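You operate a simulated robot arm through the tools that you are given. There is no shell and no other tool. Be economical: measure what you need, move in short steps, check, and stop when the job is done.

You run a simulated two-armed robot. Do the job below in one go: nothing can be reset, and whatever is moved stays where it is left.

## Task
Scrap the black seal, press the card's seal home in the seal cup and wipe the oil spot.
Fine: press with the tall sleeve, wipe with the sponge, put both back. Set down upright: tall sleeve. What is to be rubbed or washed off counts as gone when no trace of it is left.

It is judged by the outcome, as a careful person would: the job done as asked, and still so three seconds after it is handed in. It fails if anything else is knocked over, pushed out of place, dropped, spilled or broken. Lids that push on must go on centred and level and be pressed home; caps that screw on are set level and turned clockwise until they are tight.

## Robot
Two 7-joint arms with two-finger parallel grippers on one trunk, on a base that drives. Base frame: it is fixed to the floor where the robot stands at the start and does not move with it; the origin is under the middle of the robot, x ahead of it, y to its left, z up; the surface under the hand at the start is at about z = 930. Units: mm, rad, N and s.
The left shoulder is at the start at [60, 143, 926], the right one opposite. With the tool pointing down near the work surface each hand reaches from about 240 to 680 mm from the robot's upright axis, wherever it stands, measured 20 degrees to its own side. Places, roughly: inside of the scrap tray [800, 200, 900]; oil spot [500, 500, 900]; red drip cup (10x10x4 cm) [600, 300, 900]; seal cup [800, -100, 1000]. Payload 1.57 kg a hand.
The tool frame of a hand sits at the grasp point between the pads (the TCP): z along the fingers, y along the line on which they close. The tips reach 30 mm beyond it. Largest opening 110 mm; finger width 24, thickness 12; the body of the gripper, 48 by 112 mm, starts 78 mm behind the TCP.
Orientation is told as [roll, pitch, yaw] about the base's x, y, z axes, in that order, counted from this pose: with the fingers straight down and closing along the base's y, the tool's x points along the base's -x, its y along +y and its z along -z.

## Interface
- The arms move only by the tool jog_arm. It takes "left_increments", "right_increments" or both (then of equal length, played together; a hand with none holds still); each is a list of rows, each an object (a shift or turn left out is 0, a gripper value left out holds the last) with "gripper": the finger opening in mm, from 0 to 110; "linear": the shift along the tool's x, y, z in units of 30 mm (1.0 is 30 mm), a list of three; "angular": the turn, a rotation vector about the tool's x, y, z in units of 6 degrees (1.0 is 6 degrees), a list of three. In form: [{"gripper": gripper, "linear": [dx, dy, dz], "angular": [wx, wy, wz]}, ...]. A call has 1 to 20 rows; each row shifts and turns the commanded pose from where the row before left it, along the tool's axes as they then stand. A call with a number of a shift or a turn outside -1 to 1 is refused whole. A row lasts 0.2 s, in which the tool goes at most 50 mm and 0.15 rad; a call with a longer step from one row to the next is refused whole, and so is a gripper value outside its range. A pose out of reach is approached as far as the arm can. The call stops where the force on the tool passes 90 N (or 10 N more than at its start, if that is more) or the arm is blocked; 0.2 s more then pass. Each finger travels about 45 mm/s and halts on what it meets, pressing with about 35 N; the grip force reading is that of the motor and also rises with nothing between the fingers. The clock runs only during rows and for 0.2 s after the last one: add rows that do not move to give the fingers time. It gives the time, the measured TCP pose, the force on the tool (base axes), the opening and the grip force at its end, in the units of the frame above (readings bear some noise), with the torque about the TCP (base axes, N m) and any sound that the robot's microphone picked up.
- Cameras (640 x 400 px; columns grow to the right, rows downward): "scene" is now at [48.5, 7.3, 1536.7]; the picture's right is [0.12, -0.99, 0.00], its down [-0.76, -0.09, -0.65] and it looks along [0.64, 0.08, -0.76] (base axes); focal length 253 px, centre (320, 200). "left" rides on the left gripper at [70, -16, -141] in its tool frame; the picture's right is [0.23, 0.97, 0.00], its down [-0.86, 0.20, -0.48] and it looks along [-0.47, 0.11, 0.88] (tool axes); focal length 222 px, centre (320, 200). "right" rides on the right gripper at [70, 16, -141] in its tool frame; the picture's right is [-0.23, 0.97, 0.00], its down [-0.86, -0.20, -0.48] and it looks along [-0.47, -0.11, 0.88] (tool axes); focal length 222 px, centre (320, 200). There is no depth. A picture from a camera that has moved, and an enlarged one, comes with that camera's place and axes in the base frame and with its lens.
- capture(camera): a new picture of that camera. No time passes.
- lift_body(by): slides the trunk up (or, below 0, down) by that many mm; the arms and the scene camera ride with it, the base frame stays. It gives what a move gives, with no picture.
- drive_base(legs): drives the robot by 1 to 6 legs, each [ahead, left, turn to the left] in mm, mm and rad, along the robot's own axes; the way and the turn of a leg run together, so that a leg with both is an arc; at most 1500 mm and 3.142 rad a leg. The arms and the cameras ride along, it lands a little off, and it stops where it bumps. It gives what a move gives.
- pan_tilt(pan, tilt): turns the head with the scene camera to pan (to the left, within 1.501 rad either way) and tilt (down, from -0.506 to 1.204), counted from straight ahead of the robot. It gives what a move gives.
- zoom(camera, box): a new picture of the part [left, top, right, bottom] of that camera's present view, enlarged. No time passes.
- sign_off(): hands the job in; it is judged then, once.

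Go step by step. Nothing tells you exact positions but the pictures and the camera data: compare them with the known pose of the tool, close in by small moves and look again before you grip or let go. The budget is 120 turns and 100 pictures, counting those below and the enlarged ones. Unless the task says otherwise, let go and move clear before handing in.

The tools are called after "Call:" by a JSON object that holds its "op" and its "data". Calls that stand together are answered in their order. jog_arm: Moves the arms, as the interface text tells. Its arguments: {"type":"object","properties":{"left_increments":{"type":"array","items":{"type":"object","properties":{"gripper":{"type":"number"},"linear":{"type":"array","items":{"type":"number"}},"angular":{"type":"array","items":{"type":"number"}}}}},"right_increments":{"type":"array","items":{"type":"object","properties":{"gripper":{"type":"number"},"linear":{"type":"array","items":{"type":"number"}},"angular":{"type":"array","items":{"type":"number"}}}}}},"required":[]} The other tools are called the same way: lift_body (by) slides the trunk up or down; drive_base (legs) drives the base; pan_tilt (pan, tilt) turns the head that bears the scene camera; capture (camera) takes a picture; zoom (camera, box) takes an enlarged picture of a part of a camera's view; sign_off () hands the job in.

At the start:

```text
clock: 0.0
left_eef_pos: [398.2, 233.7, 999.5]
left_tool_rot: [0.001, 0.001, -0.001]
left_force: [0.3, 0.0, -0.5]
left_ft_torque: [0.01, 0.0, 0.01]
left_gripper_width: 110.2
left_finger_force: 0.2
right_eef_pos: [438.7, -143.6, 1000.0]
right_tool_rot: [0.001, -0.001, 0.0]
right_force: [-0.1, 0.4, 0.0]
right_ft_torque: [0.03, 0.01, -0.03]
right_gripper_width: 109.9
right_finger_force: 0.1
trunk travel left (down, up): [-525.0, 65.0]
robot x, y, heading: [-1.9, 0.3, 0.0]
head pan, tilt: [0.117, 0.864]
```

scene: 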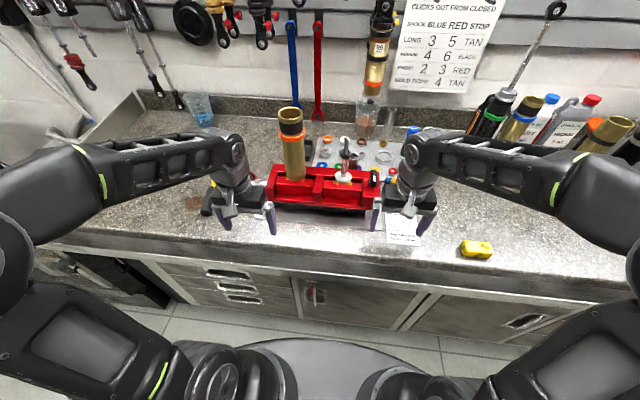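
right: 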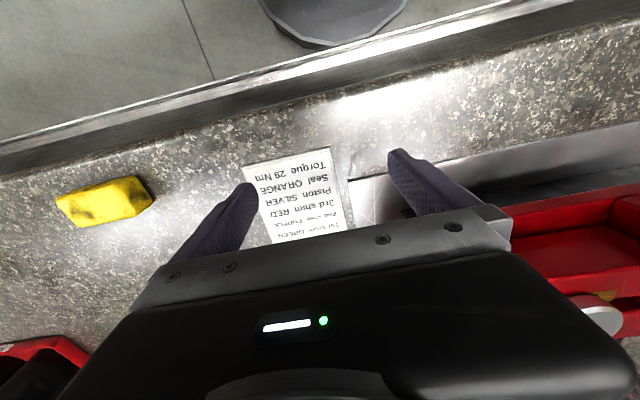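
left: 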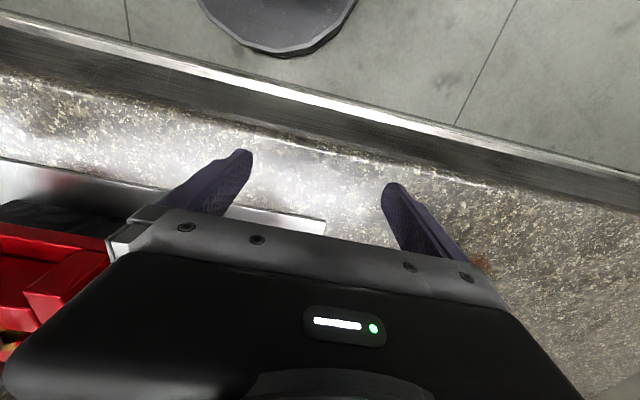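

The card (by the right hand) seems to say "Seal ORANGE". I'll zoom in on the scene to find the seals, cup, sleeves and spot.

Call:
{"op": "zoom", "data": {"camera": "scene", "box": [260, 90, 420, 190]}}

Call:
{"op": "zoom", "data": {"camera": "scene", "box": [170, 130, 330, 230]}}

Call:
{"op": "zoom", "data": {"camera": "right", "box": [220, 140, 380, 240]}}

```text
4.00 times, centred on (340, 140) of scene
camera zoom: at [48.5, 7.3, 1536.7], right [0.12, -0.99, 0.0], down [-0.76, -0.09, -0.65], along [0.64, 0.08, -0.76], focal length 1012 px, centre (240, 440)
```

zoom: 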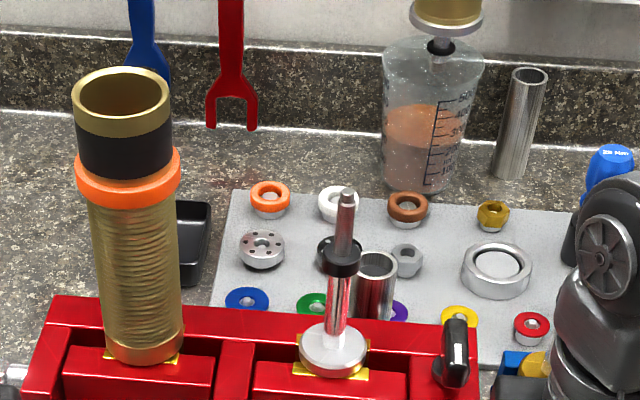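

```text
4.00 times, centred on (250, 180) of scene
camera zoom: at [48.5, 7.3, 1536.7], right [0.12, -0.99, 0.0], down [-0.76, -0.09, -0.65], along [0.64, 0.08, -0.76], focal length 1012 px, centre (600, 280)
```

zoom: 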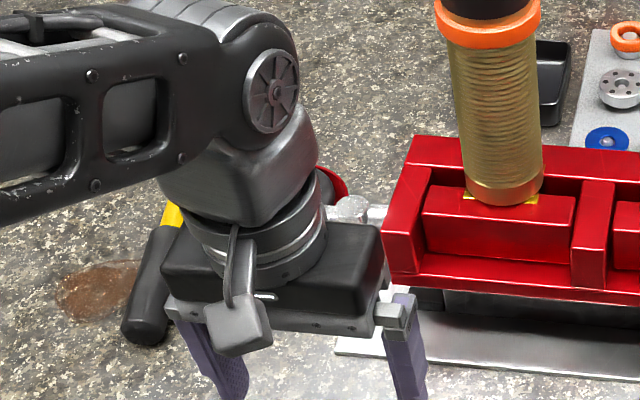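

```text
4.00 times, centred on (300, 190) of right
camera zoom: at [368.7, -127.9, 1140.9], right [0.23, 0.97, 0.0], down [0.86, -0.2, 0.48], along [0.47, -0.11, -0.88], focal length 888 px, centre (400, 240)
```

zoom: 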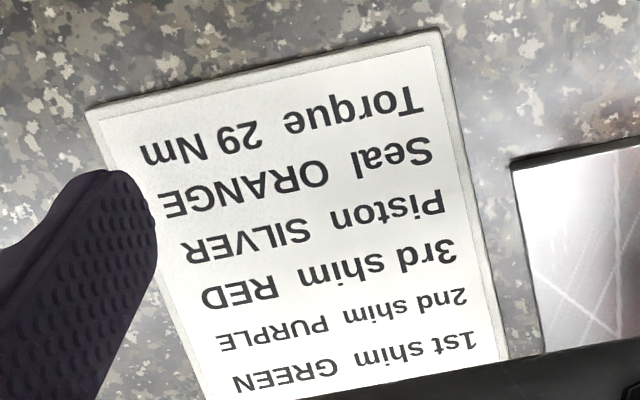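

Card: orange seal. The black seal seems to sit on the rod in the vise. The tall sleeve is near [946,-163] and the orange seal near [848,73]. I'll raise both hands for a better look.

Call:
{"op": "jog_arm", "data": {"left_increments": [{"linear": [0, 0, -1]}, {"linear": [0, 0, -1]}, {"linear": [0, 0, -1]}, {"linear": [0, 0, -1]}, {"linear": [0.5, 0.5, -1]}, {"linear": [0.5, 0.5, -1]}, {"linear": [0.5, 0.5, -1]}, {"linear": [0.5, 0.5, -1]}], "right_increments": [{"linear": [0, 0, -1]}, {"linear": [0, 0, -1]}, {"linear": [0, 0, -1]}, {"linear": [0, 0, -1]}, {"linear": [0, 0, -1]}, {"linear": [0, 0, -1]}, {"linear": [0, 0, -1]}, {"linear": [0, 0, -1]}]}}

Call:
{"op": "capture", "data": {"camera": "scene"}}

Call:
{"op": "capture", "data": {"camera": "right"}}

Call:
{"op": "capture", "data": {"camera": "left"}}

```text
clock: 1.8
left_eef_pos: [389.2, 260.7, 1123.9]
left_tool_rot: [-0.001, -0.002, 0.0]
left_force: [-0.3, 0.3, -0.7]
left_ft_torque: [0.02, -0.02, -0.01]
left_gripper_width: 109.8
left_finger_force: 0.1
left hand out of reach, approached as far as the arm can: row 4, 5, 6, 7, 8
right_eef_pos: [434.5, -141.3, 1121.7]
right_tool_rot: [0.005, -0.01, -0.004]
right_force: [0.4, -0.6, 0.0]
right_ft_torque: [0.02, 0.03, -0.01]
right_gripper_width: 110.0
right_finger_force: 0.1
right hand out of reach, approached as far as the arm can: row 4, 5, 6, 7, 8
trunk travel left (down, up): [-525.0, 65.0]
robot x, y, heading: [0.6, 1.6, 0.003]
head pan, tilt: [0.117, 0.864]
```

```text
93 pictures are left
camera scene: at [47.4, 7.0, 1536.8], right [0.12, -0.99, 0.0], down [-0.75, -0.09, -0.65], along [0.65, 0.08, -0.76], focal length 253 px, centre (320, 200)
```

scene: 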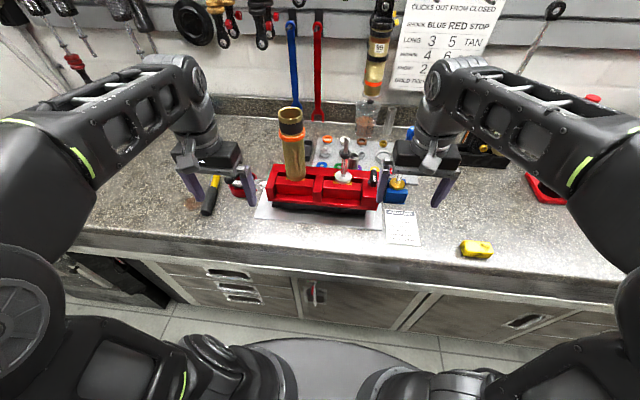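

```text
92 pictures are left
camera right: at [363.4, -126.3, 1263.3], right [0.23, 0.97, 0.01], down [0.85, -0.21, 0.49], along [0.47, -0.11, -0.87], focal length 222 px, centre (320, 200)
```

right: 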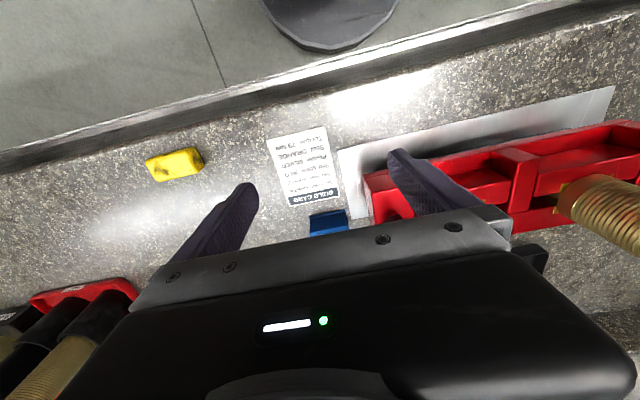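

```text
91 pictures are left
camera left: at [318.8, 245.0, 1265.0], right [-0.23, 0.97, 0.0], down [0.85, 0.2, 0.48], along [0.47, 0.11, -0.88], focal length 222 px, centre (320, 200)
```

left: 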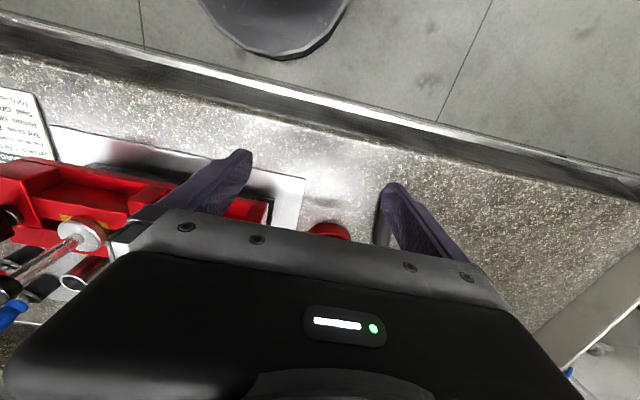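

Hands top out near z 1124; the trunk can add 65. I'll raise the trunk and zoom on the parts.

Call:
{"op": "lift_body", "data": {"by": 64}}

Call:
{"op": "zoom", "data": {"camera": "scene", "box": [310, 120, 390, 170]}}

Call:
{"op": "zoom", "data": {"camera": "scene", "box": [170, 140, 290, 215]}}

Call:
{"op": "zoom", "data": {"camera": "scene", "box": [320, 80, 440, 155]}}

```text
clock: 2.8
left_eef_pos: [390.5, 261.2, 1187.5]
left_tool_rot: [0.0, -0.001, 0.001]
left_force: [0.1, 0.9, 0.0]
left_ft_torque: [0.01, 0.0, 0.01]
left_gripper_width: 109.8
left_finger_force: 0.2
right_eef_pos: [436.1, -141.1, 1186.8]
right_tool_rot: [0.002, -0.008, -0.006]
right_force: [1.1, 0.4, 0.3]
right_ft_torque: [-0.01, 0.0, 0.0]
right_gripper_width: 110.0
right_finger_force: 0.2
trunk travel left (down, up): [-589.0, 1.0]
robot x, y, heading: [3.3, 0.1, 0.001]
head pan, tilt: [0.117, 0.864]
```

```text
8.00 times, centred on (350, 145) of scene
camera zoom: at [48.8, 7.3, 1600.7], right [0.12, -0.99, 0.0], down [-0.76, -0.09, -0.65], along [0.64, 0.08, -0.76], focal length 2023 px, centre (80, 640)
```

zoom: 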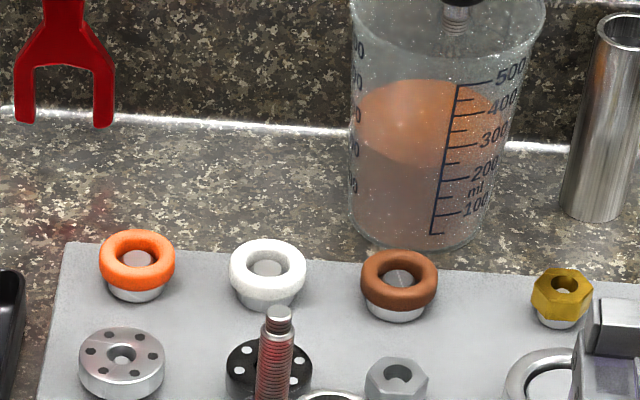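

```text
5.33 times, centred on (230, 178) of scene
camera zoom: at [48.8, 7.3, 1600.7], right [0.12, -0.99, 0.0], down [-0.76, -0.09, -0.65], along [0.64, 0.08, -0.76], focal length 1349 px, centre (800, 320)
```

zoom: 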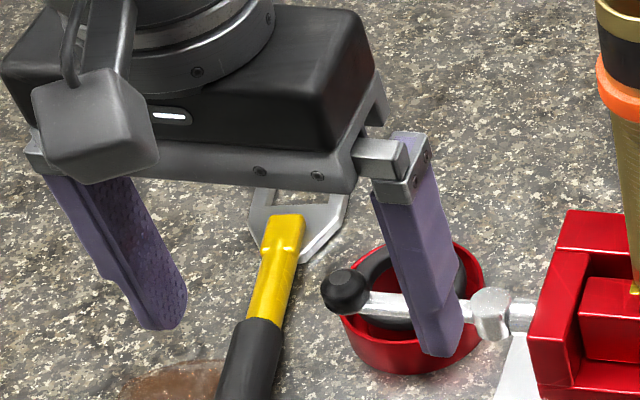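

```text
5.33 times, centred on (380, 118) of scene
camera zoom: at [48.8, 7.3, 1600.7], right [0.12, -0.99, 0.0], down [-0.76, -0.09, -0.65], along [0.64, 0.08, -0.76], focal length 1349 px, centre (0, 640)
```

zoom: 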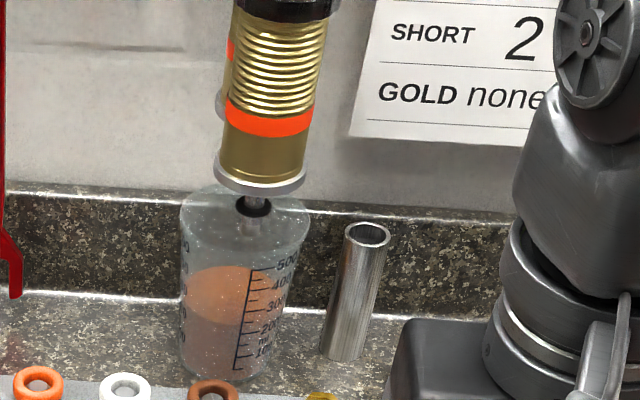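

There is also a black ring inside the red drip cup, so I need to see which black ring is the seal. I'll move the left hand aside.

Call:
{"op": "jog_arm", "data": {"left_increments": [{"linear": [0.8, 1, 0]}, {"linear": [0.8, 1, 0]}, {"linear": [0.8, 1, 0]}, {"linear": [0.8, 1, 0]}, {"linear": [0.8, 1, 0]}, {"linear": [0.8, 1, 0]}], "right_increments": [{"linear": [1, -1, 0]}, {"linear": [1, -1, 0]}, {"linear": [1, -1, 0]}, {"linear": [0.8, -1, 0]}, {"linear": [0, -1, 0]}, {"linear": [0, 0, 0]}]}}

Call:
{"op": "zoom", "data": {"camera": "scene", "box": [170, 140, 290, 215]}}

Call:
{"op": "zoom", "data": {"camera": "scene", "box": [300, 130, 428, 210]}}

```text
clock: 4.2
left_eef_pos: [245.4, 442.6, 1187.8]
left_tool_rot: [-0.002, -0.001, 0.0]
left_force: [-0.4, 0.2, -0.4]
left_ft_torque: [0.0, 0.01, 0.01]
left_gripper_width: 110.2
left_finger_force: 0.1
right_eef_pos: [318.1, -290.0, 1186.4]
right_tool_rot: [0.004, -0.01, -0.005]
right_force: [0.3, 0.3, 0.4]
right_ft_torque: [-0.02, -0.02, 0.01]
right_gripper_width: 109.9
right_finger_force: 0.0
trunk travel left (down, up): [-589.0, 1.0]
robot x, y, heading: [1.0, 2.1, 0.001]
head pan, tilt: [0.117, 0.864]
```

```text
5.33 times, centred on (230, 178) of scene
camera zoom: at [47.0, 8.1, 1600.8], right [0.12, -0.99, 0.0], down [-0.75, -0.09, -0.65], along [0.65, 0.08, -0.76], focal length 1349 px, centre (800, 320)
```

zoom: 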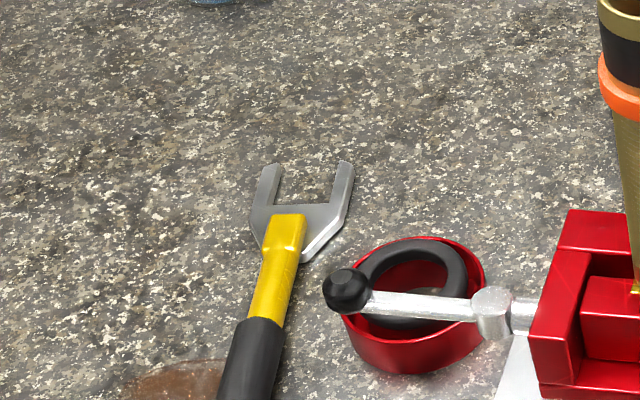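

```text
5.00 times, centred on (364, 170) of scene
camera zoom: at [47.0, 8.1, 1600.8], right [0.12, -0.99, 0.0], down [-0.75, -0.09, -0.65], along [0.65, 0.08, -0.76], focal length 1265 px, centre (100, 350)
```

zoom: 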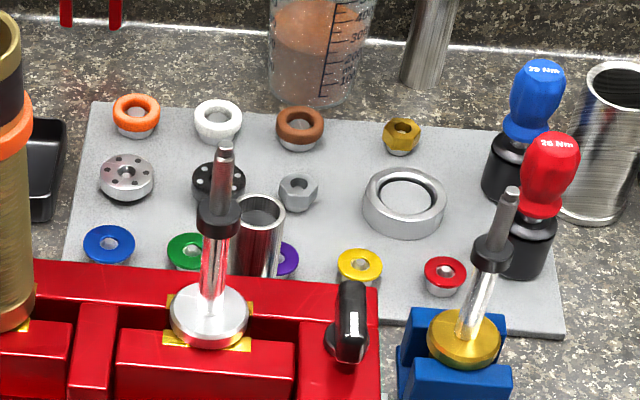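

The ring in the drip cup looks like the black seal, but I'll check the seal cup's inside and the sleeves up close.

Call:
{"op": "zoom", "data": {"camera": "scene", "box": [365, 155, 397, 180]}}

Call:
{"op": "zoom", "data": {"camera": "scene", "box": [365, 90, 445, 180]}}

Call:
{"op": "zoom", "data": {"camera": "scene", "box": [225, 175, 273, 215]}}

Call:
{"op": "zoom", "data": {"camera": "scene", "box": [140, 180, 240, 240]}}

```text
16.00 times, centred on (381, 168) of scene
camera zoom: at [47.0, 8.1, 1600.8], right [0.12, -0.99, 0.0], down [-0.75, -0.09, -0.65], along [0.65, 0.08, -0.76], focal length 4047 px, centre (-656, 720)
```

zoom: 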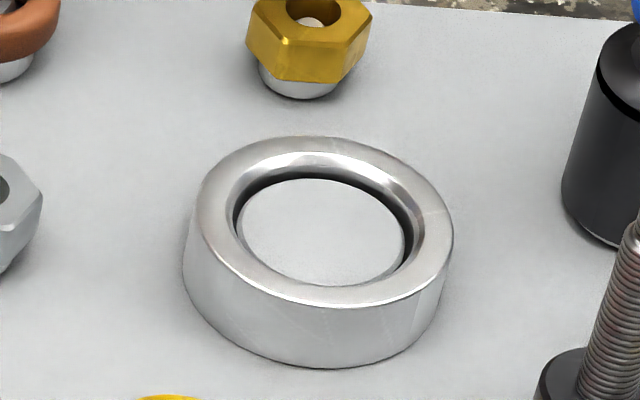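

```text
4.44 times, centred on (405, 135) of scene
camera zoom: at [47.0, 8.1, 1600.8], right [0.12, -0.99, 0.0], down [-0.75, -0.09, -0.65], along [0.65, 0.08, -0.76], focal length 1124 px, centre (-58, 489)
```

zoom: 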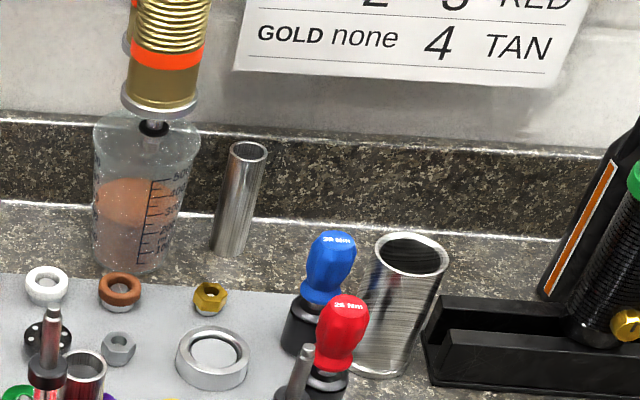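

```text
10.00 times, centred on (249, 195) of scene
camera zoom: at [47.0, 8.1, 1600.8], right [0.12, -0.99, 0.0], down [-0.75, -0.09, -0.65], along [0.65, 0.08, -0.76], focal length 2529 px, centre (1030, 250)
```

zoom: 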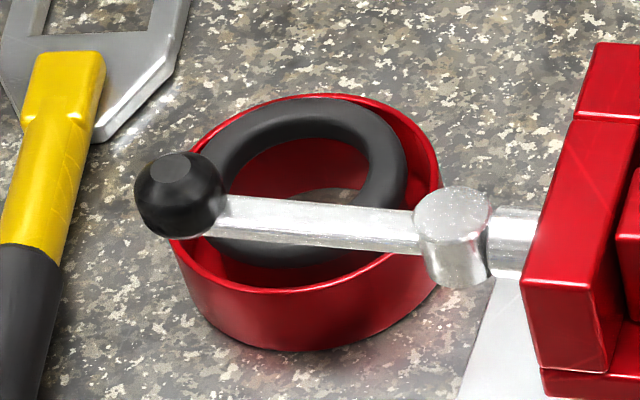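

```text
6.40 times, centred on (190, 210) of scene
camera zoom: at [47.0, 8.1, 1600.8], right [0.12, -0.99, 0.0], down [-0.75, -0.09, -0.65], along [0.65, 0.08, -0.76], focal length 1619 px, centre (1152, 136)
```

zoom: 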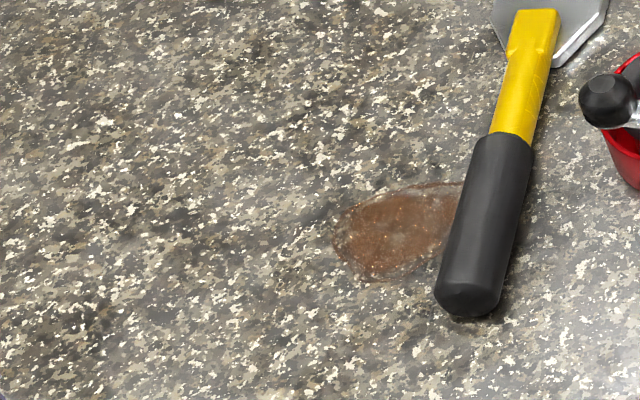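

The black seal lies in the drip cup under the vise lever, and the seal cup is empty. Everything is far, so I'll look down to see how much room there is for driving ahead.

Call:
{"op": "pan_tilt", "data": {"pan": 0, "tilt": 1.2}}

Call:
{"op": "capture", "data": {"camera": "scene"}}

```text
clock: 5.0
left_eef_pos: [247.4, 442.3, 1186.9]
left_tool_rot: [0.0, 0.0, 0.001]
left_force: [-0.1, -0.5, 0.4]
left_ft_torque: [-0.01, 0.0, -0.03]
left_gripper_width: 110.0
left_finger_force: 0.0
right_eef_pos: [322.3, -289.8, 1186.6]
right_tool_rot: [0.002, -0.01, -0.007]
right_force: [0.1, -0.6, 1.0]
right_ft_torque: [-0.02, 0.02, 0.01]
right_gripper_width: 110.2
right_finger_force: 0.1
trunk travel left (down, up): [-589.0, 1.0]
robot x, y, heading: [-1.8, 2.2, 0.005]
head pan, tilt: [0.0, 1.201]
```

```text
81 pictures are left
camera scene: at [27.3, -1.6, 1578.1], right [0.0, -1.0, 0.0], down [-0.93, 0.0, -0.36], along [0.36, 0.0, -0.93], focal length 253 px, centre (320, 200)
```

scene: 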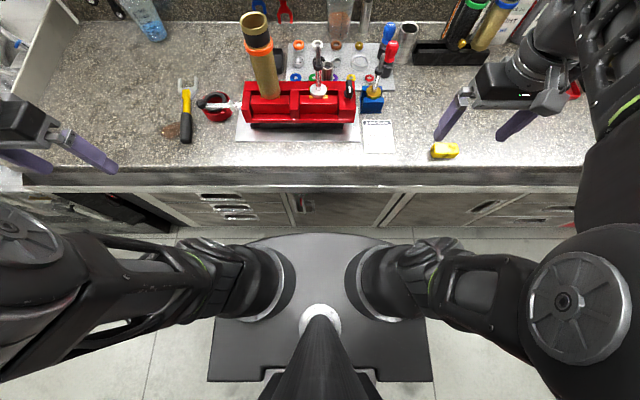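

The base has perhaps 100 mm before the cabinet. I'll drive ahead in small legs.

Call:
{"op": "drive_base", "data": {"legs": [[70, 0, 0]]}}

Call:
{"op": "capture", "data": {"camera": "scene"}}

```text
clock: 6.1
left_eef_pos: [318.8, 443.1, 1187.8]
left_tool_rot: [0.0, 0.001, 0.0]
left_force: [0.9, -0.8, -0.2]
left_ft_torque: [0.0, 0.01, -0.01]
left_gripper_width: 110.2
left_finger_force: 0.0
right_eef_pos: [391.2, -290.3, 1184.7]
right_tool_rot: [0.003, -0.008, -0.004]
right_force: [0.3, 0.2, -1.1]
right_ft_torque: [-0.03, 0.01, -0.03]
right_gripper_width: 110.1
right_finger_force: 0.0
trunk travel left (down, up): [-589.0, 1.0]
robot x, y, heading: [72.0, -2.7, 0.002]
head pan, tilt: [0.0, 1.201]
```

```text
80 pictures are left
camera scene: at [98.9, -1.7, 1578.0], right [0.0, -1.0, 0.0], down [-0.93, 0.0, -0.36], along [0.36, 0.0, -0.93], focal length 253 px, centre (320, 200)
```

scene: 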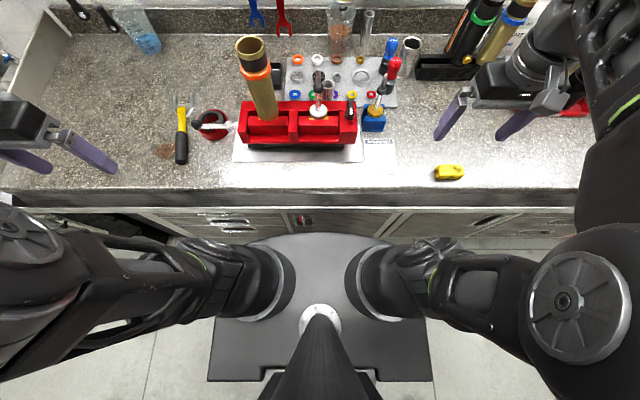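

Call:
{"op": "drive_base", "data": {"legs": [[60, 0, 0]]}}

Call:
{"op": "capture", "data": {"camera": "scene"}}

```text
clock: 7.0
left_eef_pos: [379.1, 441.6, 1187.7]
left_tool_rot: [-0.001, 0.002, 0.0]
left_force: [0.9, 0.4, -0.7]
left_ft_torque: [-0.01, 0.06, 0.01]
left_gripper_width: 109.9
left_finger_force: 0.0
right_eef_pos: [451.0, -290.4, 1185.4]
right_tool_rot: [0.002, -0.008, -0.005]
right_force: [0.8, -0.4, -0.2]
right_ft_torque: [0.02, 0.03, 0.0]
right_gripper_width: 110.0
right_finger_force: 0.2
trunk travel left (down, up): [-589.0, 1.0]
robot x, y, heading: [131.5, 1.4, 0.001]
head pan, tilt: [0.0, 1.201]
```

```text
79 pictures are left
camera scene: at [159.4, -1.7, 1578.0], right [0.0, -1.0, 0.0], down [-0.93, 0.0, -0.36], along [0.36, 0.0, -0.93], focal length 253 px, centre (320, 200)
```

scene: 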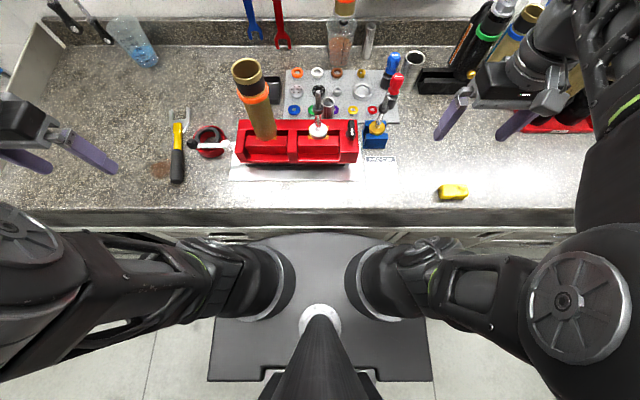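

Call:
{"op": "drive_base", "data": {"legs": [[60, 0, 0]]}}

Call:
{"op": "capture", "data": {"camera": "scene"}}

```text
clock: 7.8
left_eef_pos: [382.4, 441.5, 1187.5]
left_tool_rot: [-0.001, -0.001, 0.0]
left_force: [-0.6, 1.0, 0.3]
left_ft_torque: [0.0, -0.01, 0.0]
left_gripper_width: 110.1
left_finger_force: 0.1
right_eef_pos: [454.5, -289.4, 1185.7]
right_tool_rot: [0.005, -0.011, -0.004]
right_force: [-0.2, -0.1, -0.1]
right_ft_torque: [0.03, 0.0, -0.02]
right_gripper_width: 110.0
right_finger_force: 0.0
trunk travel left (down, up): [-589.0, 1.0]
robot x, y, heading: [133.4, -2.2, -0.001]
head pan, tilt: [0.0, 1.201]
stopped in leg 1: the robot was blocked; the commanded pose is now the measured one
```

```text
78 pictures are left
camera scene: at [161.2, -1.7, 1578.1], right [0.0, -1.0, 0.0], down [-0.93, 0.0, -0.36], along [0.36, 0.0, -0.93], focal length 253 px, centre (320, 200)
```

scene: 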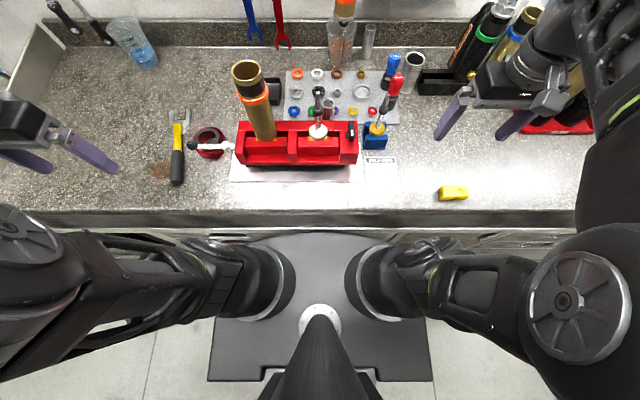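

Blocked at x≈133 by the counter; that will do. Now I'll tilt the head for a precise look at the parts.

Call:
{"op": "pan_tilt", "data": {"pan": 0, "tilt": 0.95}}

Call:
{"op": "zoom", "data": {"camera": "scene", "box": [270, 100, 430, 200]}}

Call:
{"op": "zoom", "data": {"camera": "scene", "box": [190, 130, 270, 220]}}

Call:
{"op": "zoom", "data": {"camera": "scene", "box": [330, 70, 450, 145]}}

```text
clock: 8.6
left_eef_pos: [382.8, 441.4, 1186.9]
left_tool_rot: [0.0, -0.004, -0.001]
left_force: [0.0, -0.2, 0.5]
left_ft_torque: [0.02, 0.0, 0.02]
left_gripper_width: 110.4
left_finger_force: 0.1
right_eef_pos: [454.4, -289.1, 1185.1]
right_tool_rot: [0.004, -0.009, -0.005]
right_force: [0.6, -0.6, 0.4]
right_ft_torque: [-0.02, 0.03, -0.01]
right_gripper_width: 110.1
right_finger_force: 0.1
trunk travel left (down, up): [-589.0, 1.0]
robot x, y, heading: [135.7, -0.6, 0.004]
head pan, tilt: [0.0, 0.949]
```

```text
4.00 times, centred on (350, 150) of scene
camera zoom: at [178.3, -1.7, 1594.2], right [0.0, -1.0, 0.0], down [-0.81, 0.0, -0.58], along [0.58, 0.0, -0.81], focal length 1012 px, centre (200, 400)
```

zoom: 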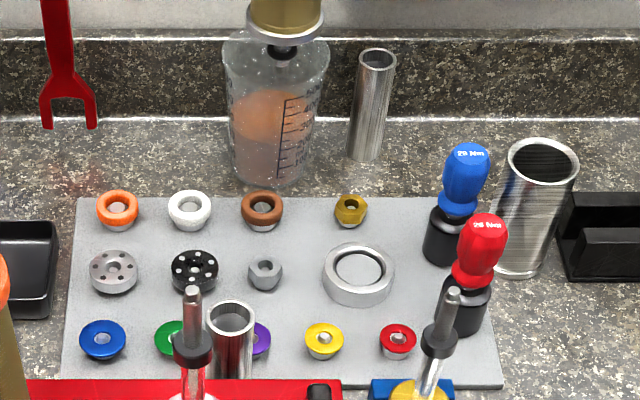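

```text
4.44 times, centred on (230, 175) of scene
camera zoom: at [178.3, -1.7, 1594.2], right [0.0, -1.0, 0.0], down [-0.81, 0.0, -0.58], along [0.58, 0.0, -0.81], focal length 1124 px, centre (720, 311)
```

zoom: 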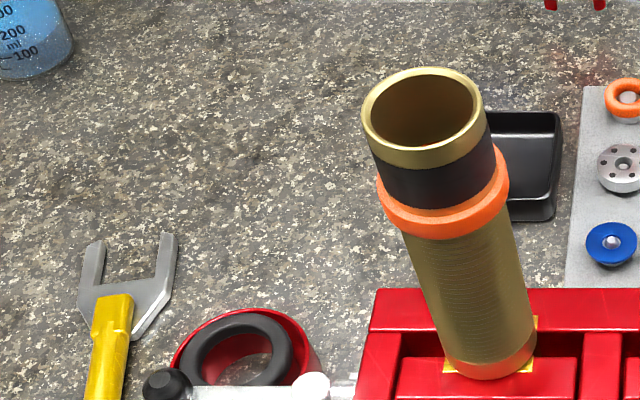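

```text
5.33 times, centred on (390, 108) of scene
camera zoom: at [178.3, -1.7, 1594.2], right [0.0, -1.0, 0.0], down [-0.81, 0.0, -0.58], along [0.58, 0.0, -0.81], focal length 1349 px, centre (-53, 693)
```

zoom: 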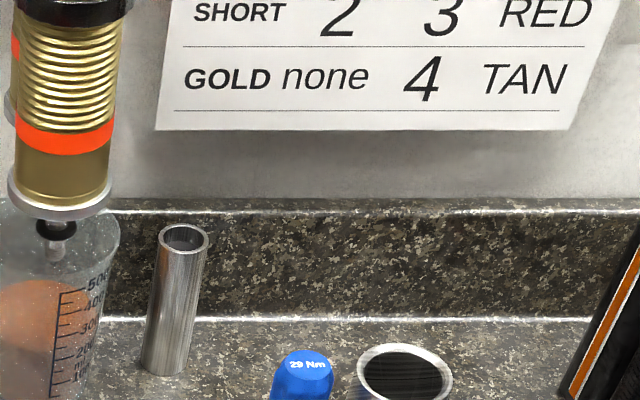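

Positions: orange seal ≈ (860,74,948), seal cup ≈ (775,-136), tall sleeve ≈ (956,-161), height ~105. Turning the robot left brings the right shoulder nearer, so I pull the right hand in, back off, shift and turn.

Call:
{"op": "jog_arm", "data": {"right_increments": [{"linear": [1, -1, 0]}, {"linear": [1, -1, 0]}, {"linear": [0, 0, 0]}]}}

Call:
{"op": "drive_base", "data": {"legs": [[-60, -60, 0], [0, 0, 0.7]]}}

Call:
{"op": "pan_tilt", "data": {"pan": -0.7, "tilt": 0.95}}

Call:
{"op": "capture", "data": {"camera": "scene"}}

```text
clock: 9.4
left_eef_pos: [382.1, 441.8, 1187.1]
left_tool_rot: [0.0, -0.001, -0.001]
left_force: [-0.6, -0.4, 0.4]
left_ft_torque: [0.05, -0.07, -0.04]
left_gripper_width: 110.1
left_finger_force: 0.1
right_eef_pos: [405.6, -339.4, 1178.2]
right_tool_rot: [0.003, -0.011, -0.006]
right_force: [-0.5, 0.4, 0.7]
right_ft_torque: [-0.02, 0.02, -0.03]
right_gripper_width: 109.9
right_finger_force: 0.0
right hand out of reach, approached as far as the arm can: row 1, 2
trunk travel left (down, up): [-589.0, 1.0]
robot x, y, heading: [136.8, -0.3, -0.0]
head pan, tilt: [0.0, 0.949]
```

```text
clock: 12.4
left_eef_pos: [-26.2, 435.1, 1186.7]
left_tool_rot: [0.0, -0.002, 0.712]
left_force: [-0.2, 0.1, -0.8]
left_ft_torque: [0.02, 0.01, 0.01]
left_gripper_width: 110.1
left_finger_force: 0.1
right_eef_pos: [500.8, -138.3, 1178.6]
right_tool_rot: [0.002, -0.012, 0.707]
right_force: [1.0, 0.8, -0.3]
right_ft_torque: [0.0, 0.0, 0.02]
right_gripper_width: 110.0
right_finger_force: 0.0
trunk travel left (down, up): [-589.0, 1.0]
robot x, y, heading: [73.0, -64.8, 0.718]
head pan, tilt: [0.0, 0.949]
```

```text
clock: 13.5
left_eef_pos: [-27.0, 435.9, 1186.7]
left_tool_rot: [-0.001, -0.002, 0.713]
left_force: [0.0, -0.3, 0.1]
left_ft_torque: [0.02, -0.06, -0.01]
left_gripper_width: 109.9
left_finger_force: 0.1
right_eef_pos: [502.8, -137.5, 1177.9]
right_tool_rot: [0.003, -0.011, 0.708]
right_force: [-0.1, -0.3, 0.3]
right_ft_torque: [0.0, 0.0, -0.01]
right_gripper_width: 110.0
right_finger_force: 0.0
trunk travel left (down, up): [-589.0, 1.0]
robot x, y, heading: [76.5, -61.6, 0.713]
head pan, tilt: [-0.7, 0.949]
```

```text
74 pictures are left
camera scene: at [125.6, -81.3, 1594.3], right [0.01, -1.0, 0.0], down [-0.81, -0.01, -0.58], along [0.58, 0.01, -0.81], focal length 253 px, centre (320, 200)
```

scene: 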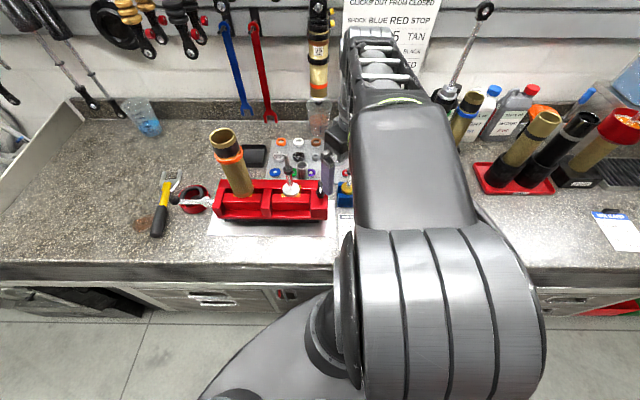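

The turn went fine. I'll drive ahead along base x again until near the counter.

Call:
{"op": "drive_base", "data": {"legs": [[45, -39, 0]]}}

Call:
{"op": "capture", "data": {"camera": "right"}}

```text
clock: 14.5
left_eef_pos: [-9.0, 437.0, 1184.4]
left_tool_rot: [-0.012, -0.013, 0.709]
left_force: [0.2, 0.3, 0.2]
left_ft_torque: [-0.01, 0.01, -0.03]
left_gripper_width: 110.0
left_finger_force: 0.2
right_eef_pos: [518.7, -138.5, 1186.0]
right_tool_rot: [-0.01, -0.02, 0.702]
right_force: [0.9, 0.0, 0.3]
right_ft_torque: [0.01, 0.03, 0.0]
right_gripper_width: 109.9
right_finger_force: 0.1
trunk travel left (down, up): [-589.0, 1.0]
robot x, y, heading: [108.6, -58.1, 0.708]
head pan, tilt: [-0.7, 0.949]
stopped in leg 1: the robot was blocked; the commanded pose is now the measured one
```

```text
73 pictures are left
camera right: at [450.9, -173.2, 1324.1], right [-0.46, 0.89, -0.01], down [0.77, 0.4, 0.5], along [0.45, 0.22, -0.87], focal length 222 px, centre (320, 200)
```

right: 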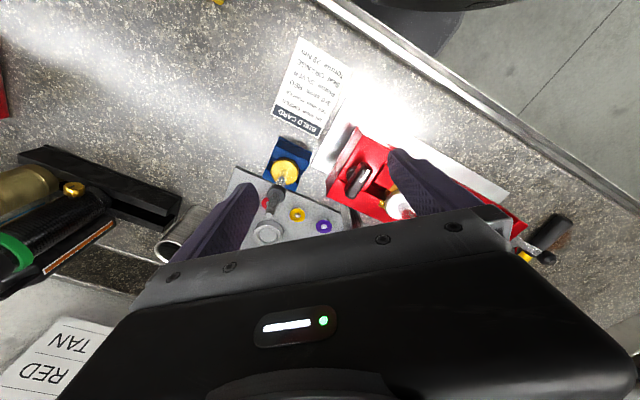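

Blocked at about x=109; I'll back off a touch and move the right hand over the parts mat for a close look.

Call:
{"op": "drive_base", "data": {"legs": [[-7.6, 6.5, 0]]}}

Call:
{"op": "jog_arm", "data": {"right_increments": [{"linear": [-0.94, -0.375, 0]}, {"linear": [-0.94, -0.375, 0]}, {"linear": [-0.94, -0.375, 0]}, {"linear": [-0.94, -0.375, 0]}, {"linear": [-0.94, -0.375, 0]}, {"linear": [-0.94, -0.375, 0]}, {"linear": [-0.94, -0.375, 0]}, {"linear": [-0.94, -0.375, 0]}, {"linear": [0, 0, 0]}]}}

Call:
{"op": "capture", "data": {"camera": "right"}}

Call:
{"op": "capture", "data": {"camera": "scene"}}

```text
clock: 15.2
left_eef_pos: [-6.7, 436.7, 1187.3]
left_tool_rot: [-0.007, -0.01, 0.712]
left_force: [0.2, 0.2, -0.4]
left_ft_torque: [0.01, -0.01, 0.0]
left_gripper_width: 110.0
left_finger_force: 0.0
right_eef_pos: [520.9, -140.4, 1183.7]
right_tool_rot: [-0.004, -0.021, 0.706]
right_force: [-0.4, 0.0, 0.8]
right_ft_torque: [-0.03, 0.0, -0.03]
right_gripper_width: 110.2
right_finger_force: 0.0
trunk travel left (down, up): [-589.0, 1.0]
robot x, y, heading: [103.6, -60.8, 0.711]
head pan, tilt: [-0.7, 0.949]
```

```text
clock: 17.2
left_eef_pos: [-7.9, 434.6, 1185.5]
left_tool_rot: [-0.008, -0.008, 0.711]
left_force: [0.4, 0.2, 0.2]
left_ft_torque: [0.01, 0.0, -0.04]
left_gripper_width: 109.7
left_finger_force: 0.0
right_eef_pos: [681.8, -84.9, 1185.5]
right_tool_rot: [-0.005, -0.018, 0.705]
right_force: [0.2, -0.1, 0.5]
right_ft_torque: [0.03, -0.01, -0.01]
right_gripper_width: 110.2
right_finger_force: 0.0
right hand out of reach, approached as far as the arm can: row 6, 7, 8
trunk travel left (down, up): [-589.0, 1.0]
robot x, y, heading: [102.8, -60.8, 0.714]
head pan, tilt: [-0.7, 0.949]
```

```text
72 pictures are left
camera right: at [615.9, -119.0, 1326.0], right [-0.46, 0.89, 0.0], down [0.77, 0.4, 0.5], along [0.44, 0.23, -0.87], focal length 222 px, centre (320, 200)
```

right: 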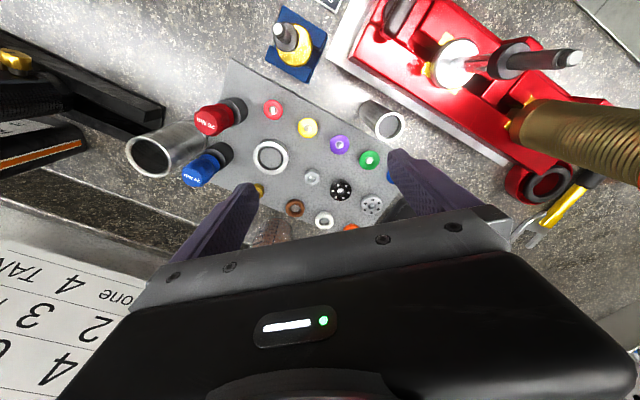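

```text
71 pictures are left
camera scene: at [139.6, -81.4, 1594.6], right [0.01, -1.0, 0.0], down [-0.81, -0.01, -0.59], along [0.59, 0.01, -0.81], focal length 253 px, centre (320, 200)
```

scene: 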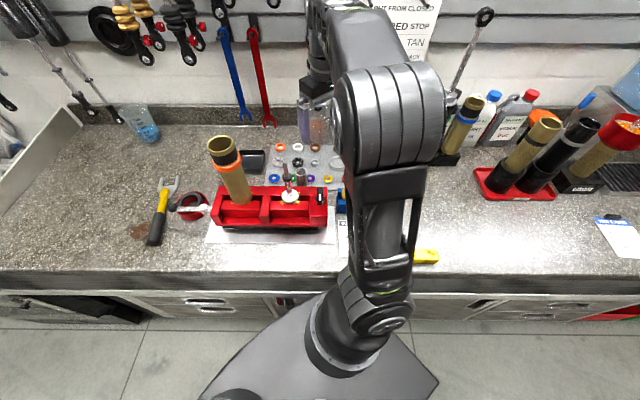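

I can see the mat and parts. Next I lean the tool 30° toward the orange seal and close in above it.

Call:
{"op": "jog_arm", "data": {"right_increments": [{"angular": [0, -1, 0]}, {"angular": [0, -1, 0]}, {"angular": [0, -1, 0]}, {"angular": [0, -1, 0]}, {"angular": [0, -1, 0]}, {"linear": [-0.35, 0, 0.9]}, {"linear": [-0.35, 0, 0.9]}, {"linear": [-0.35, 0, 0.9]}, {"linear": [-0.35, 0, 0.9]}, {"linear": [-0.35, 0, 0.9]}, {"linear": [-0.35, 0, 0.9]}, {"linear": [-0.35, 0, 0.9]}, {"linear": [0, 0, 0]}]}}

Call:
{"op": "capture", "data": {"camera": "right"}}

Call:
{"op": "capture", "data": {"camera": "scene"}}

```text
clock: 20.0
left_eef_pos: [-8.2, 435.1, 1186.3]
left_tool_rot: [-0.007, -0.008, 0.709]
left_force: [1.2, 0.2, 0.5]
left_ft_torque: [0.0, -0.02, 0.0]
left_gripper_width: 110.0
left_finger_force: 0.0
right_eef_pos: [805.7, 18.1, 1062.9]
right_tool_rot: [-0.008, -0.543, 0.71]
right_force: [0.3, -0.4, -0.7]
right_ft_torque: [0.02, 0.01, 0.02]
right_gripper_width: 109.6
right_finger_force: 0.1
trunk travel left (down, up): [-589.0, 1.0]
robot x, y, heading: [102.8, -62.3, 0.706]
head pan, tilt: [-0.7, 0.949]
```

```text
70 pictures are left
camera right: at [693.5, -55.9, 1148.3], right [-0.48, 0.87, 0.11], down [0.5, 0.17, 0.85], along [0.72, 0.47, -0.51], focal length 222 px, centre (320, 200)
```

right: 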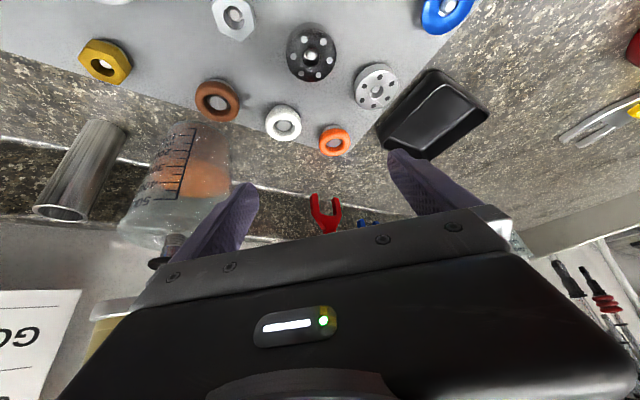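

```text
69 pictures are left
camera scene: at [139.6, -81.2, 1594.6], right [0.01, -1.0, 0.0], down [-0.81, -0.01, -0.59], along [0.59, 0.01, -0.81], focal length 253 px, centre (320, 200)
```

scene: 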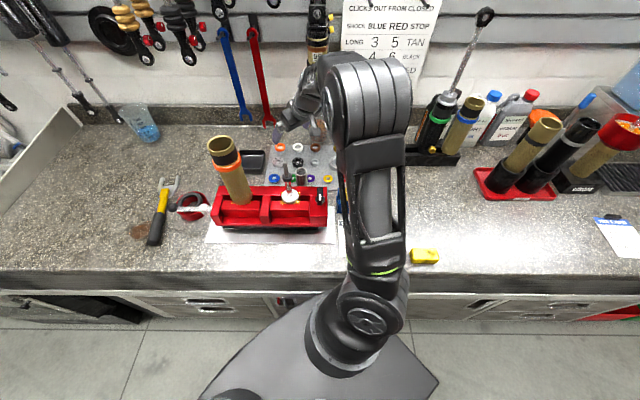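

The orange seal is in view ahead of the fingers, at about (842,74,950) by this camera. I close in to a hover about 60 mm short of it and look again.

Call:
{"op": "jog_arm", "data": {"right_increments": [{"gripper": 75, "linear": [0.04, 0.217, 0.77]}, {"linear": [0.04, 0.217, 0.77]}, {"linear": [0.04, 0.217, 0.77]}, {"linear": [0, 0, 0]}]}}

Call:
{"op": "capture", "data": {"camera": "right"}}

```text
clock: 21.0
left_eef_pos: [-8.4, 435.3, 1185.9]
left_tool_rot: [-0.005, -0.009, 0.71]
left_force: [-0.2, -0.6, 0.1]
left_ft_torque: [-0.03, 0.0, -0.02]
left_gripper_width: 109.9
left_finger_force: 0.1
right_eef_pos: [816.7, 54.1, 1001.9]
right_tool_rot: [-0.006, -0.543, 0.707]
right_force: [-0.5, 0.4, -0.1]
right_ft_torque: [0.02, 0.01, -0.03]
right_gripper_width: 75.1
right_finger_force: 0.1
trunk travel left (down, up): [-589.0, 1.0]
robot x, y, heading: [101.3, -63.9, 0.712]
head pan, tilt: [-0.7, 0.949]
```

```text
68 pictures are left
camera right: at [705.2, -19.7, 1086.9], right [-0.48, 0.87, 0.11], down [0.5, 0.17, 0.85], along [0.72, 0.47, -0.51], focal length 222 px, centre (320, 200)
```

right: 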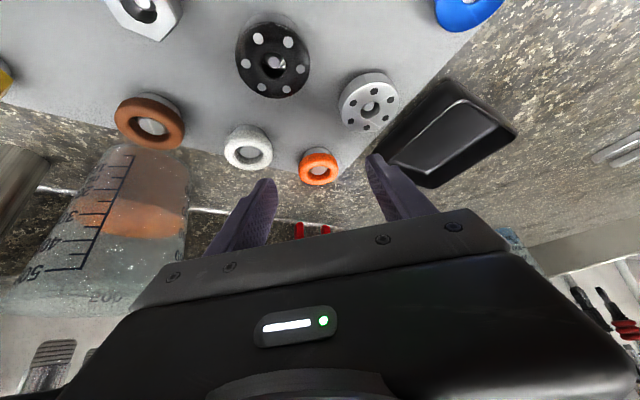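

The seal is on the tool axis, roughly 44 mm ahead of the TCP (≈833,68,963). I advance 14 mm and check with a zoom.

Call:
{"op": "jog_arm", "data": {"right_increments": [{"gripper": 65, "linear": [0.04, 0, 0.47]}, {"linear": [0, 0, 0]}]}}

Call:
{"op": "zoom", "data": {"camera": "right", "box": [220, 100, 420, 225]}}

```text
clock: 21.6
left_eef_pos: [-6.9, 436.1, 1185.7]
left_tool_rot: [-0.007, -0.008, 0.711]
left_force: [0.4, -0.3, 0.1]
left_ft_torque: [0.01, 0.0, -0.03]
left_gripper_width: 109.8
left_finger_force: 0.0
right_eef_pos: [823.1, 58.3, 989.5]
right_tool_rot: [-0.007, -0.542, 0.708]
right_force: [0.4, -0.7, 0.5]
right_ft_torque: [0.02, 0.03, 0.01]
right_gripper_width: 65.0
right_finger_force: 0.2
trunk travel left (down, up): [-589.0, 1.0]
robot x, y, heading: [102.6, -60.5, 0.706]
head pan, tilt: [-0.7, 0.949]
```

```text
3.20 times, centred on (320, 162) of right
camera zoom: at [710.6, -16.2, 1073.8], right [-0.48, 0.87, 0.11], down [0.5, 0.17, 0.85], along [0.72, 0.47, -0.51], focal length 711 px, centre (320, 320)
```

zoom: 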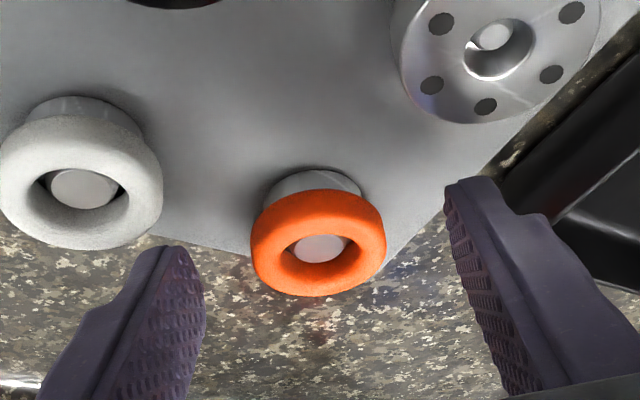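

The seal is centred between the tips, at z≈966. I advance 4 mm and close.

Call:
{"op": "jog_arm", "data": {"right_increments": [{"linear": [0.07, 0, 0.14]}, {"gripper": 20}, {"gripper": 20}, {"gripper": 20}, {"gripper": 20}, {"gripper": 20}]}}

Call:
{"op": "zoom", "data": {"camera": "right", "box": [220, 100, 420, 225]}}

```text
clock: 23.0
left_eef_pos: [-7.9, 436.3, 1186.5]
left_tool_rot: [-0.007, -0.009, 0.712]
left_force: [-0.4, 0.2, 0.2]
left_ft_torque: [-0.02, -0.05, 0.02]
left_gripper_width: 110.0
left_finger_force: 0.1
right_eef_pos: [824.6, 57.7, 985.6]
right_tool_rot: [-0.006, -0.542, 0.709]
right_force: [-3.0, -4.1, 7.2]
right_ft_torque: [0.04, 0.01, 0.07]
right_gripper_width: 27.3
right_finger_force: 4.2
trunk travel left (down, up): [-589.0, 1.0]
robot x, y, heading: [102.3, -63.3, 0.711]
head pan, tilt: [-0.7, 0.949]
```

```text
3.20 times, centred on (320, 162) of right
camera zoom: at [711.6, -16.5, 1069.8], right [-0.48, 0.87, 0.11], down [0.49, 0.17, 0.85], along [0.72, 0.47, -0.51], focal length 711 px, centre (320, 320)
```

zoom: 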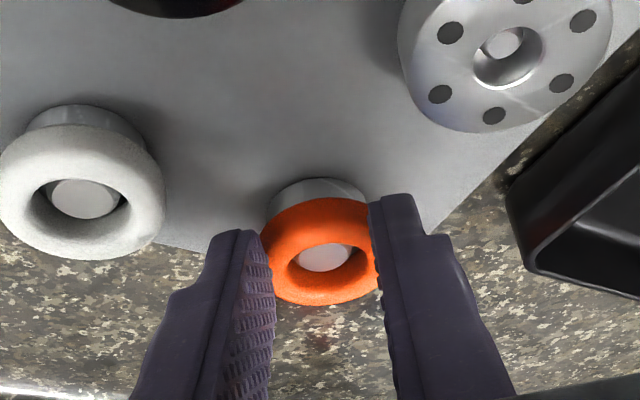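

The ring has been taken (soft, squeezed to 27 mm). I lift a little straight up and check.

Call:
{"op": "jog_arm", "data": {"right_increments": [{"gripper": 20}, {"linear": [-0.172, 0, -0.286]}, {"linear": [-0.344, 0, -0.571]}, {"linear": [-0.344, 0, -0.571]}, {"linear": [0, 0, 0]}]}}

Call:
{"op": "zoom", "data": {"camera": "right", "box": [220, 100, 420, 225]}}

```text
clock: 24.2
left_eef_pos: [-8.1, 434.6, 1186.1]
left_tool_rot: [-0.008, -0.009, 0.711]
left_force: [0.6, 0.0, -0.3]
left_ft_torque: [0.02, 0.01, -0.02]
left_gripper_width: 109.6
left_finger_force: 0.1
right_eef_pos: [822.9, 57.2, 1033.7]
right_tool_rot: [-0.007, -0.541, 0.709]
right_force: [0.1, 0.5, -0.1]
right_ft_torque: [-0.03, 0.01, 0.01]
right_gripper_width: 19.8
right_finger_force: 0.0
trunk travel left (down, up): [-589.0, 1.0]
robot x, y, heading: [106.6, -61.6, 0.709]
head pan, tilt: [-0.7, 0.949]
```

```text
3.20 times, centred on (320, 162) of right
camera zoom: at [710.4, -16.4, 1119.6], right [-0.48, 0.87, 0.11], down [0.5, 0.17, 0.85], along [0.72, 0.47, -0.51], focal length 711 px, centre (320, 320)
```

zoom: 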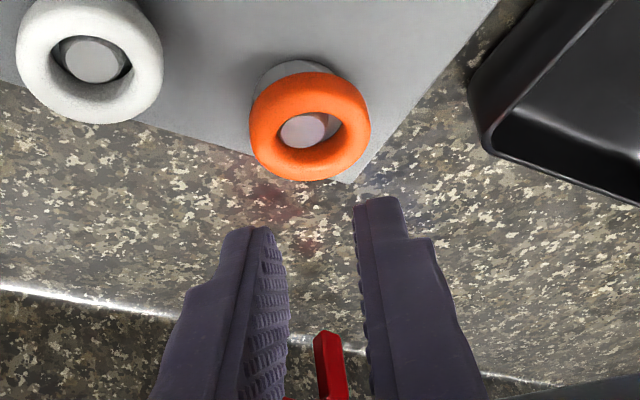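

The fingers slid off the top; the seal is still on its peg, and I now place it at about (838,72,957). I reopen and go about 10 mm deeper.

Call:
{"op": "jog_arm", "data": {"right_increments": [{"gripper": 62}, {"gripper": 62}, {"gripper": 62}, {"linear": [0.24, 0.015, 0.58]}, {"linear": [0.24, 0.015, 0.58]}, {"linear": [0.24, 0.015, 0.48]}, {"linear": [0, 0, 0]}]}}

Call:
{"op": "zoom", "data": {"camera": "right", "box": [220, 100, 420, 225]}}

```text
clock: 25.8
left_eef_pos: [-8.1, 436.8, 1187.6]
left_tool_rot: [-0.008, -0.009, 0.711]
left_force: [0.4, -0.3, 0.0]
left_ft_torque: [-0.02, -0.04, 0.01]
left_gripper_width: 110.1
left_finger_force: 0.0
right_eef_pos: [827.0, 64.0, 981.9]
right_tool_rot: [-0.008, -0.542, 0.709]
right_force: [0.8, -0.4, -0.5]
right_ft_torque: [0.01, -0.01, 0.01]
right_gripper_width: 61.8
right_finger_force: 0.1
trunk travel left (down, up): [-589.0, 1.0]
robot x, y, heading: [106.2, -60.4, 0.708]
head pan, tilt: [-0.7, 0.949]
```

```text
3.20 times, centred on (320, 162) of right
camera zoom: at [715.8, -10.4, 1066.0], right [-0.48, 0.87, 0.11], down [0.5, 0.17, 0.85], along [0.72, 0.47, -0.51], focal length 711 px, centre (320, 320)
```

zoom: 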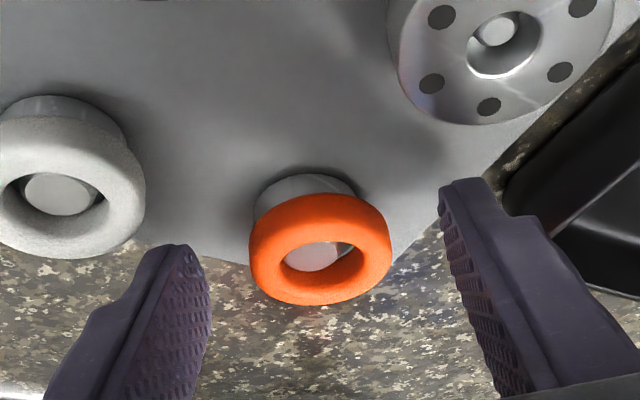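

Call:
{"op": "jog_arm", "data": {"right_increments": [{"linear": [-0.03, 0, 0.25]}, {"gripper": 30}, {"gripper": 30}, {"gripper": 30}, {"gripper": 30}]}}

Call:
{"op": "zoom", "data": {"camera": "right", "box": [220, 100, 420, 225]}}

```text
clock: 27.0
left_eef_pos: [-8.4, 436.3, 1186.1]
left_tool_rot: [-0.007, -0.01, 0.71]
left_force: [0.8, 0.1, 0.7]
left_ft_torque: [0.01, 0.03, 0.04]
left_gripper_width: 109.9
left_finger_force: 0.1
right_eef_pos: [830.5, 66.8, 974.8]
right_tool_rot: [-0.007, -0.544, 0.71]
right_force: [0.0, -3.2, -0.2]
right_ft_torque: [-0.06, -0.02, -0.05]
right_gripper_width: 35.1
right_finger_force: 35.4
trunk travel left (down, up): [-589.0, 1.0]
robot x, y, heading: [103.5, -60.8, 0.713]
head pan, tilt: [-0.7, 0.949]
```

```text
3.20 times, centred on (320, 162) of right
camera zoom: at [719.5, -7.7, 1060.1], right [-0.48, 0.87, 0.11], down [0.5, 0.17, 0.85], along [0.72, 0.47, -0.51], focal length 711 px, centre (320, 320)
```

zoom: 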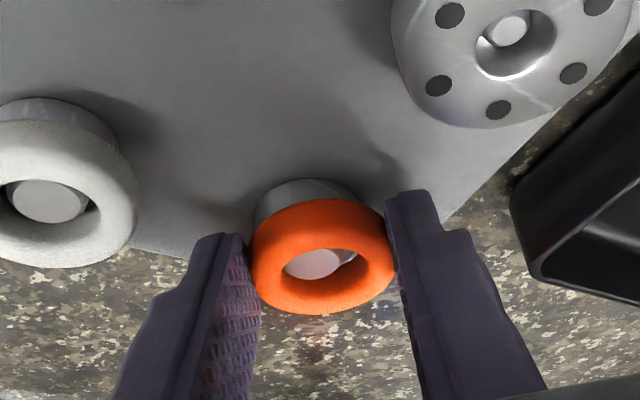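

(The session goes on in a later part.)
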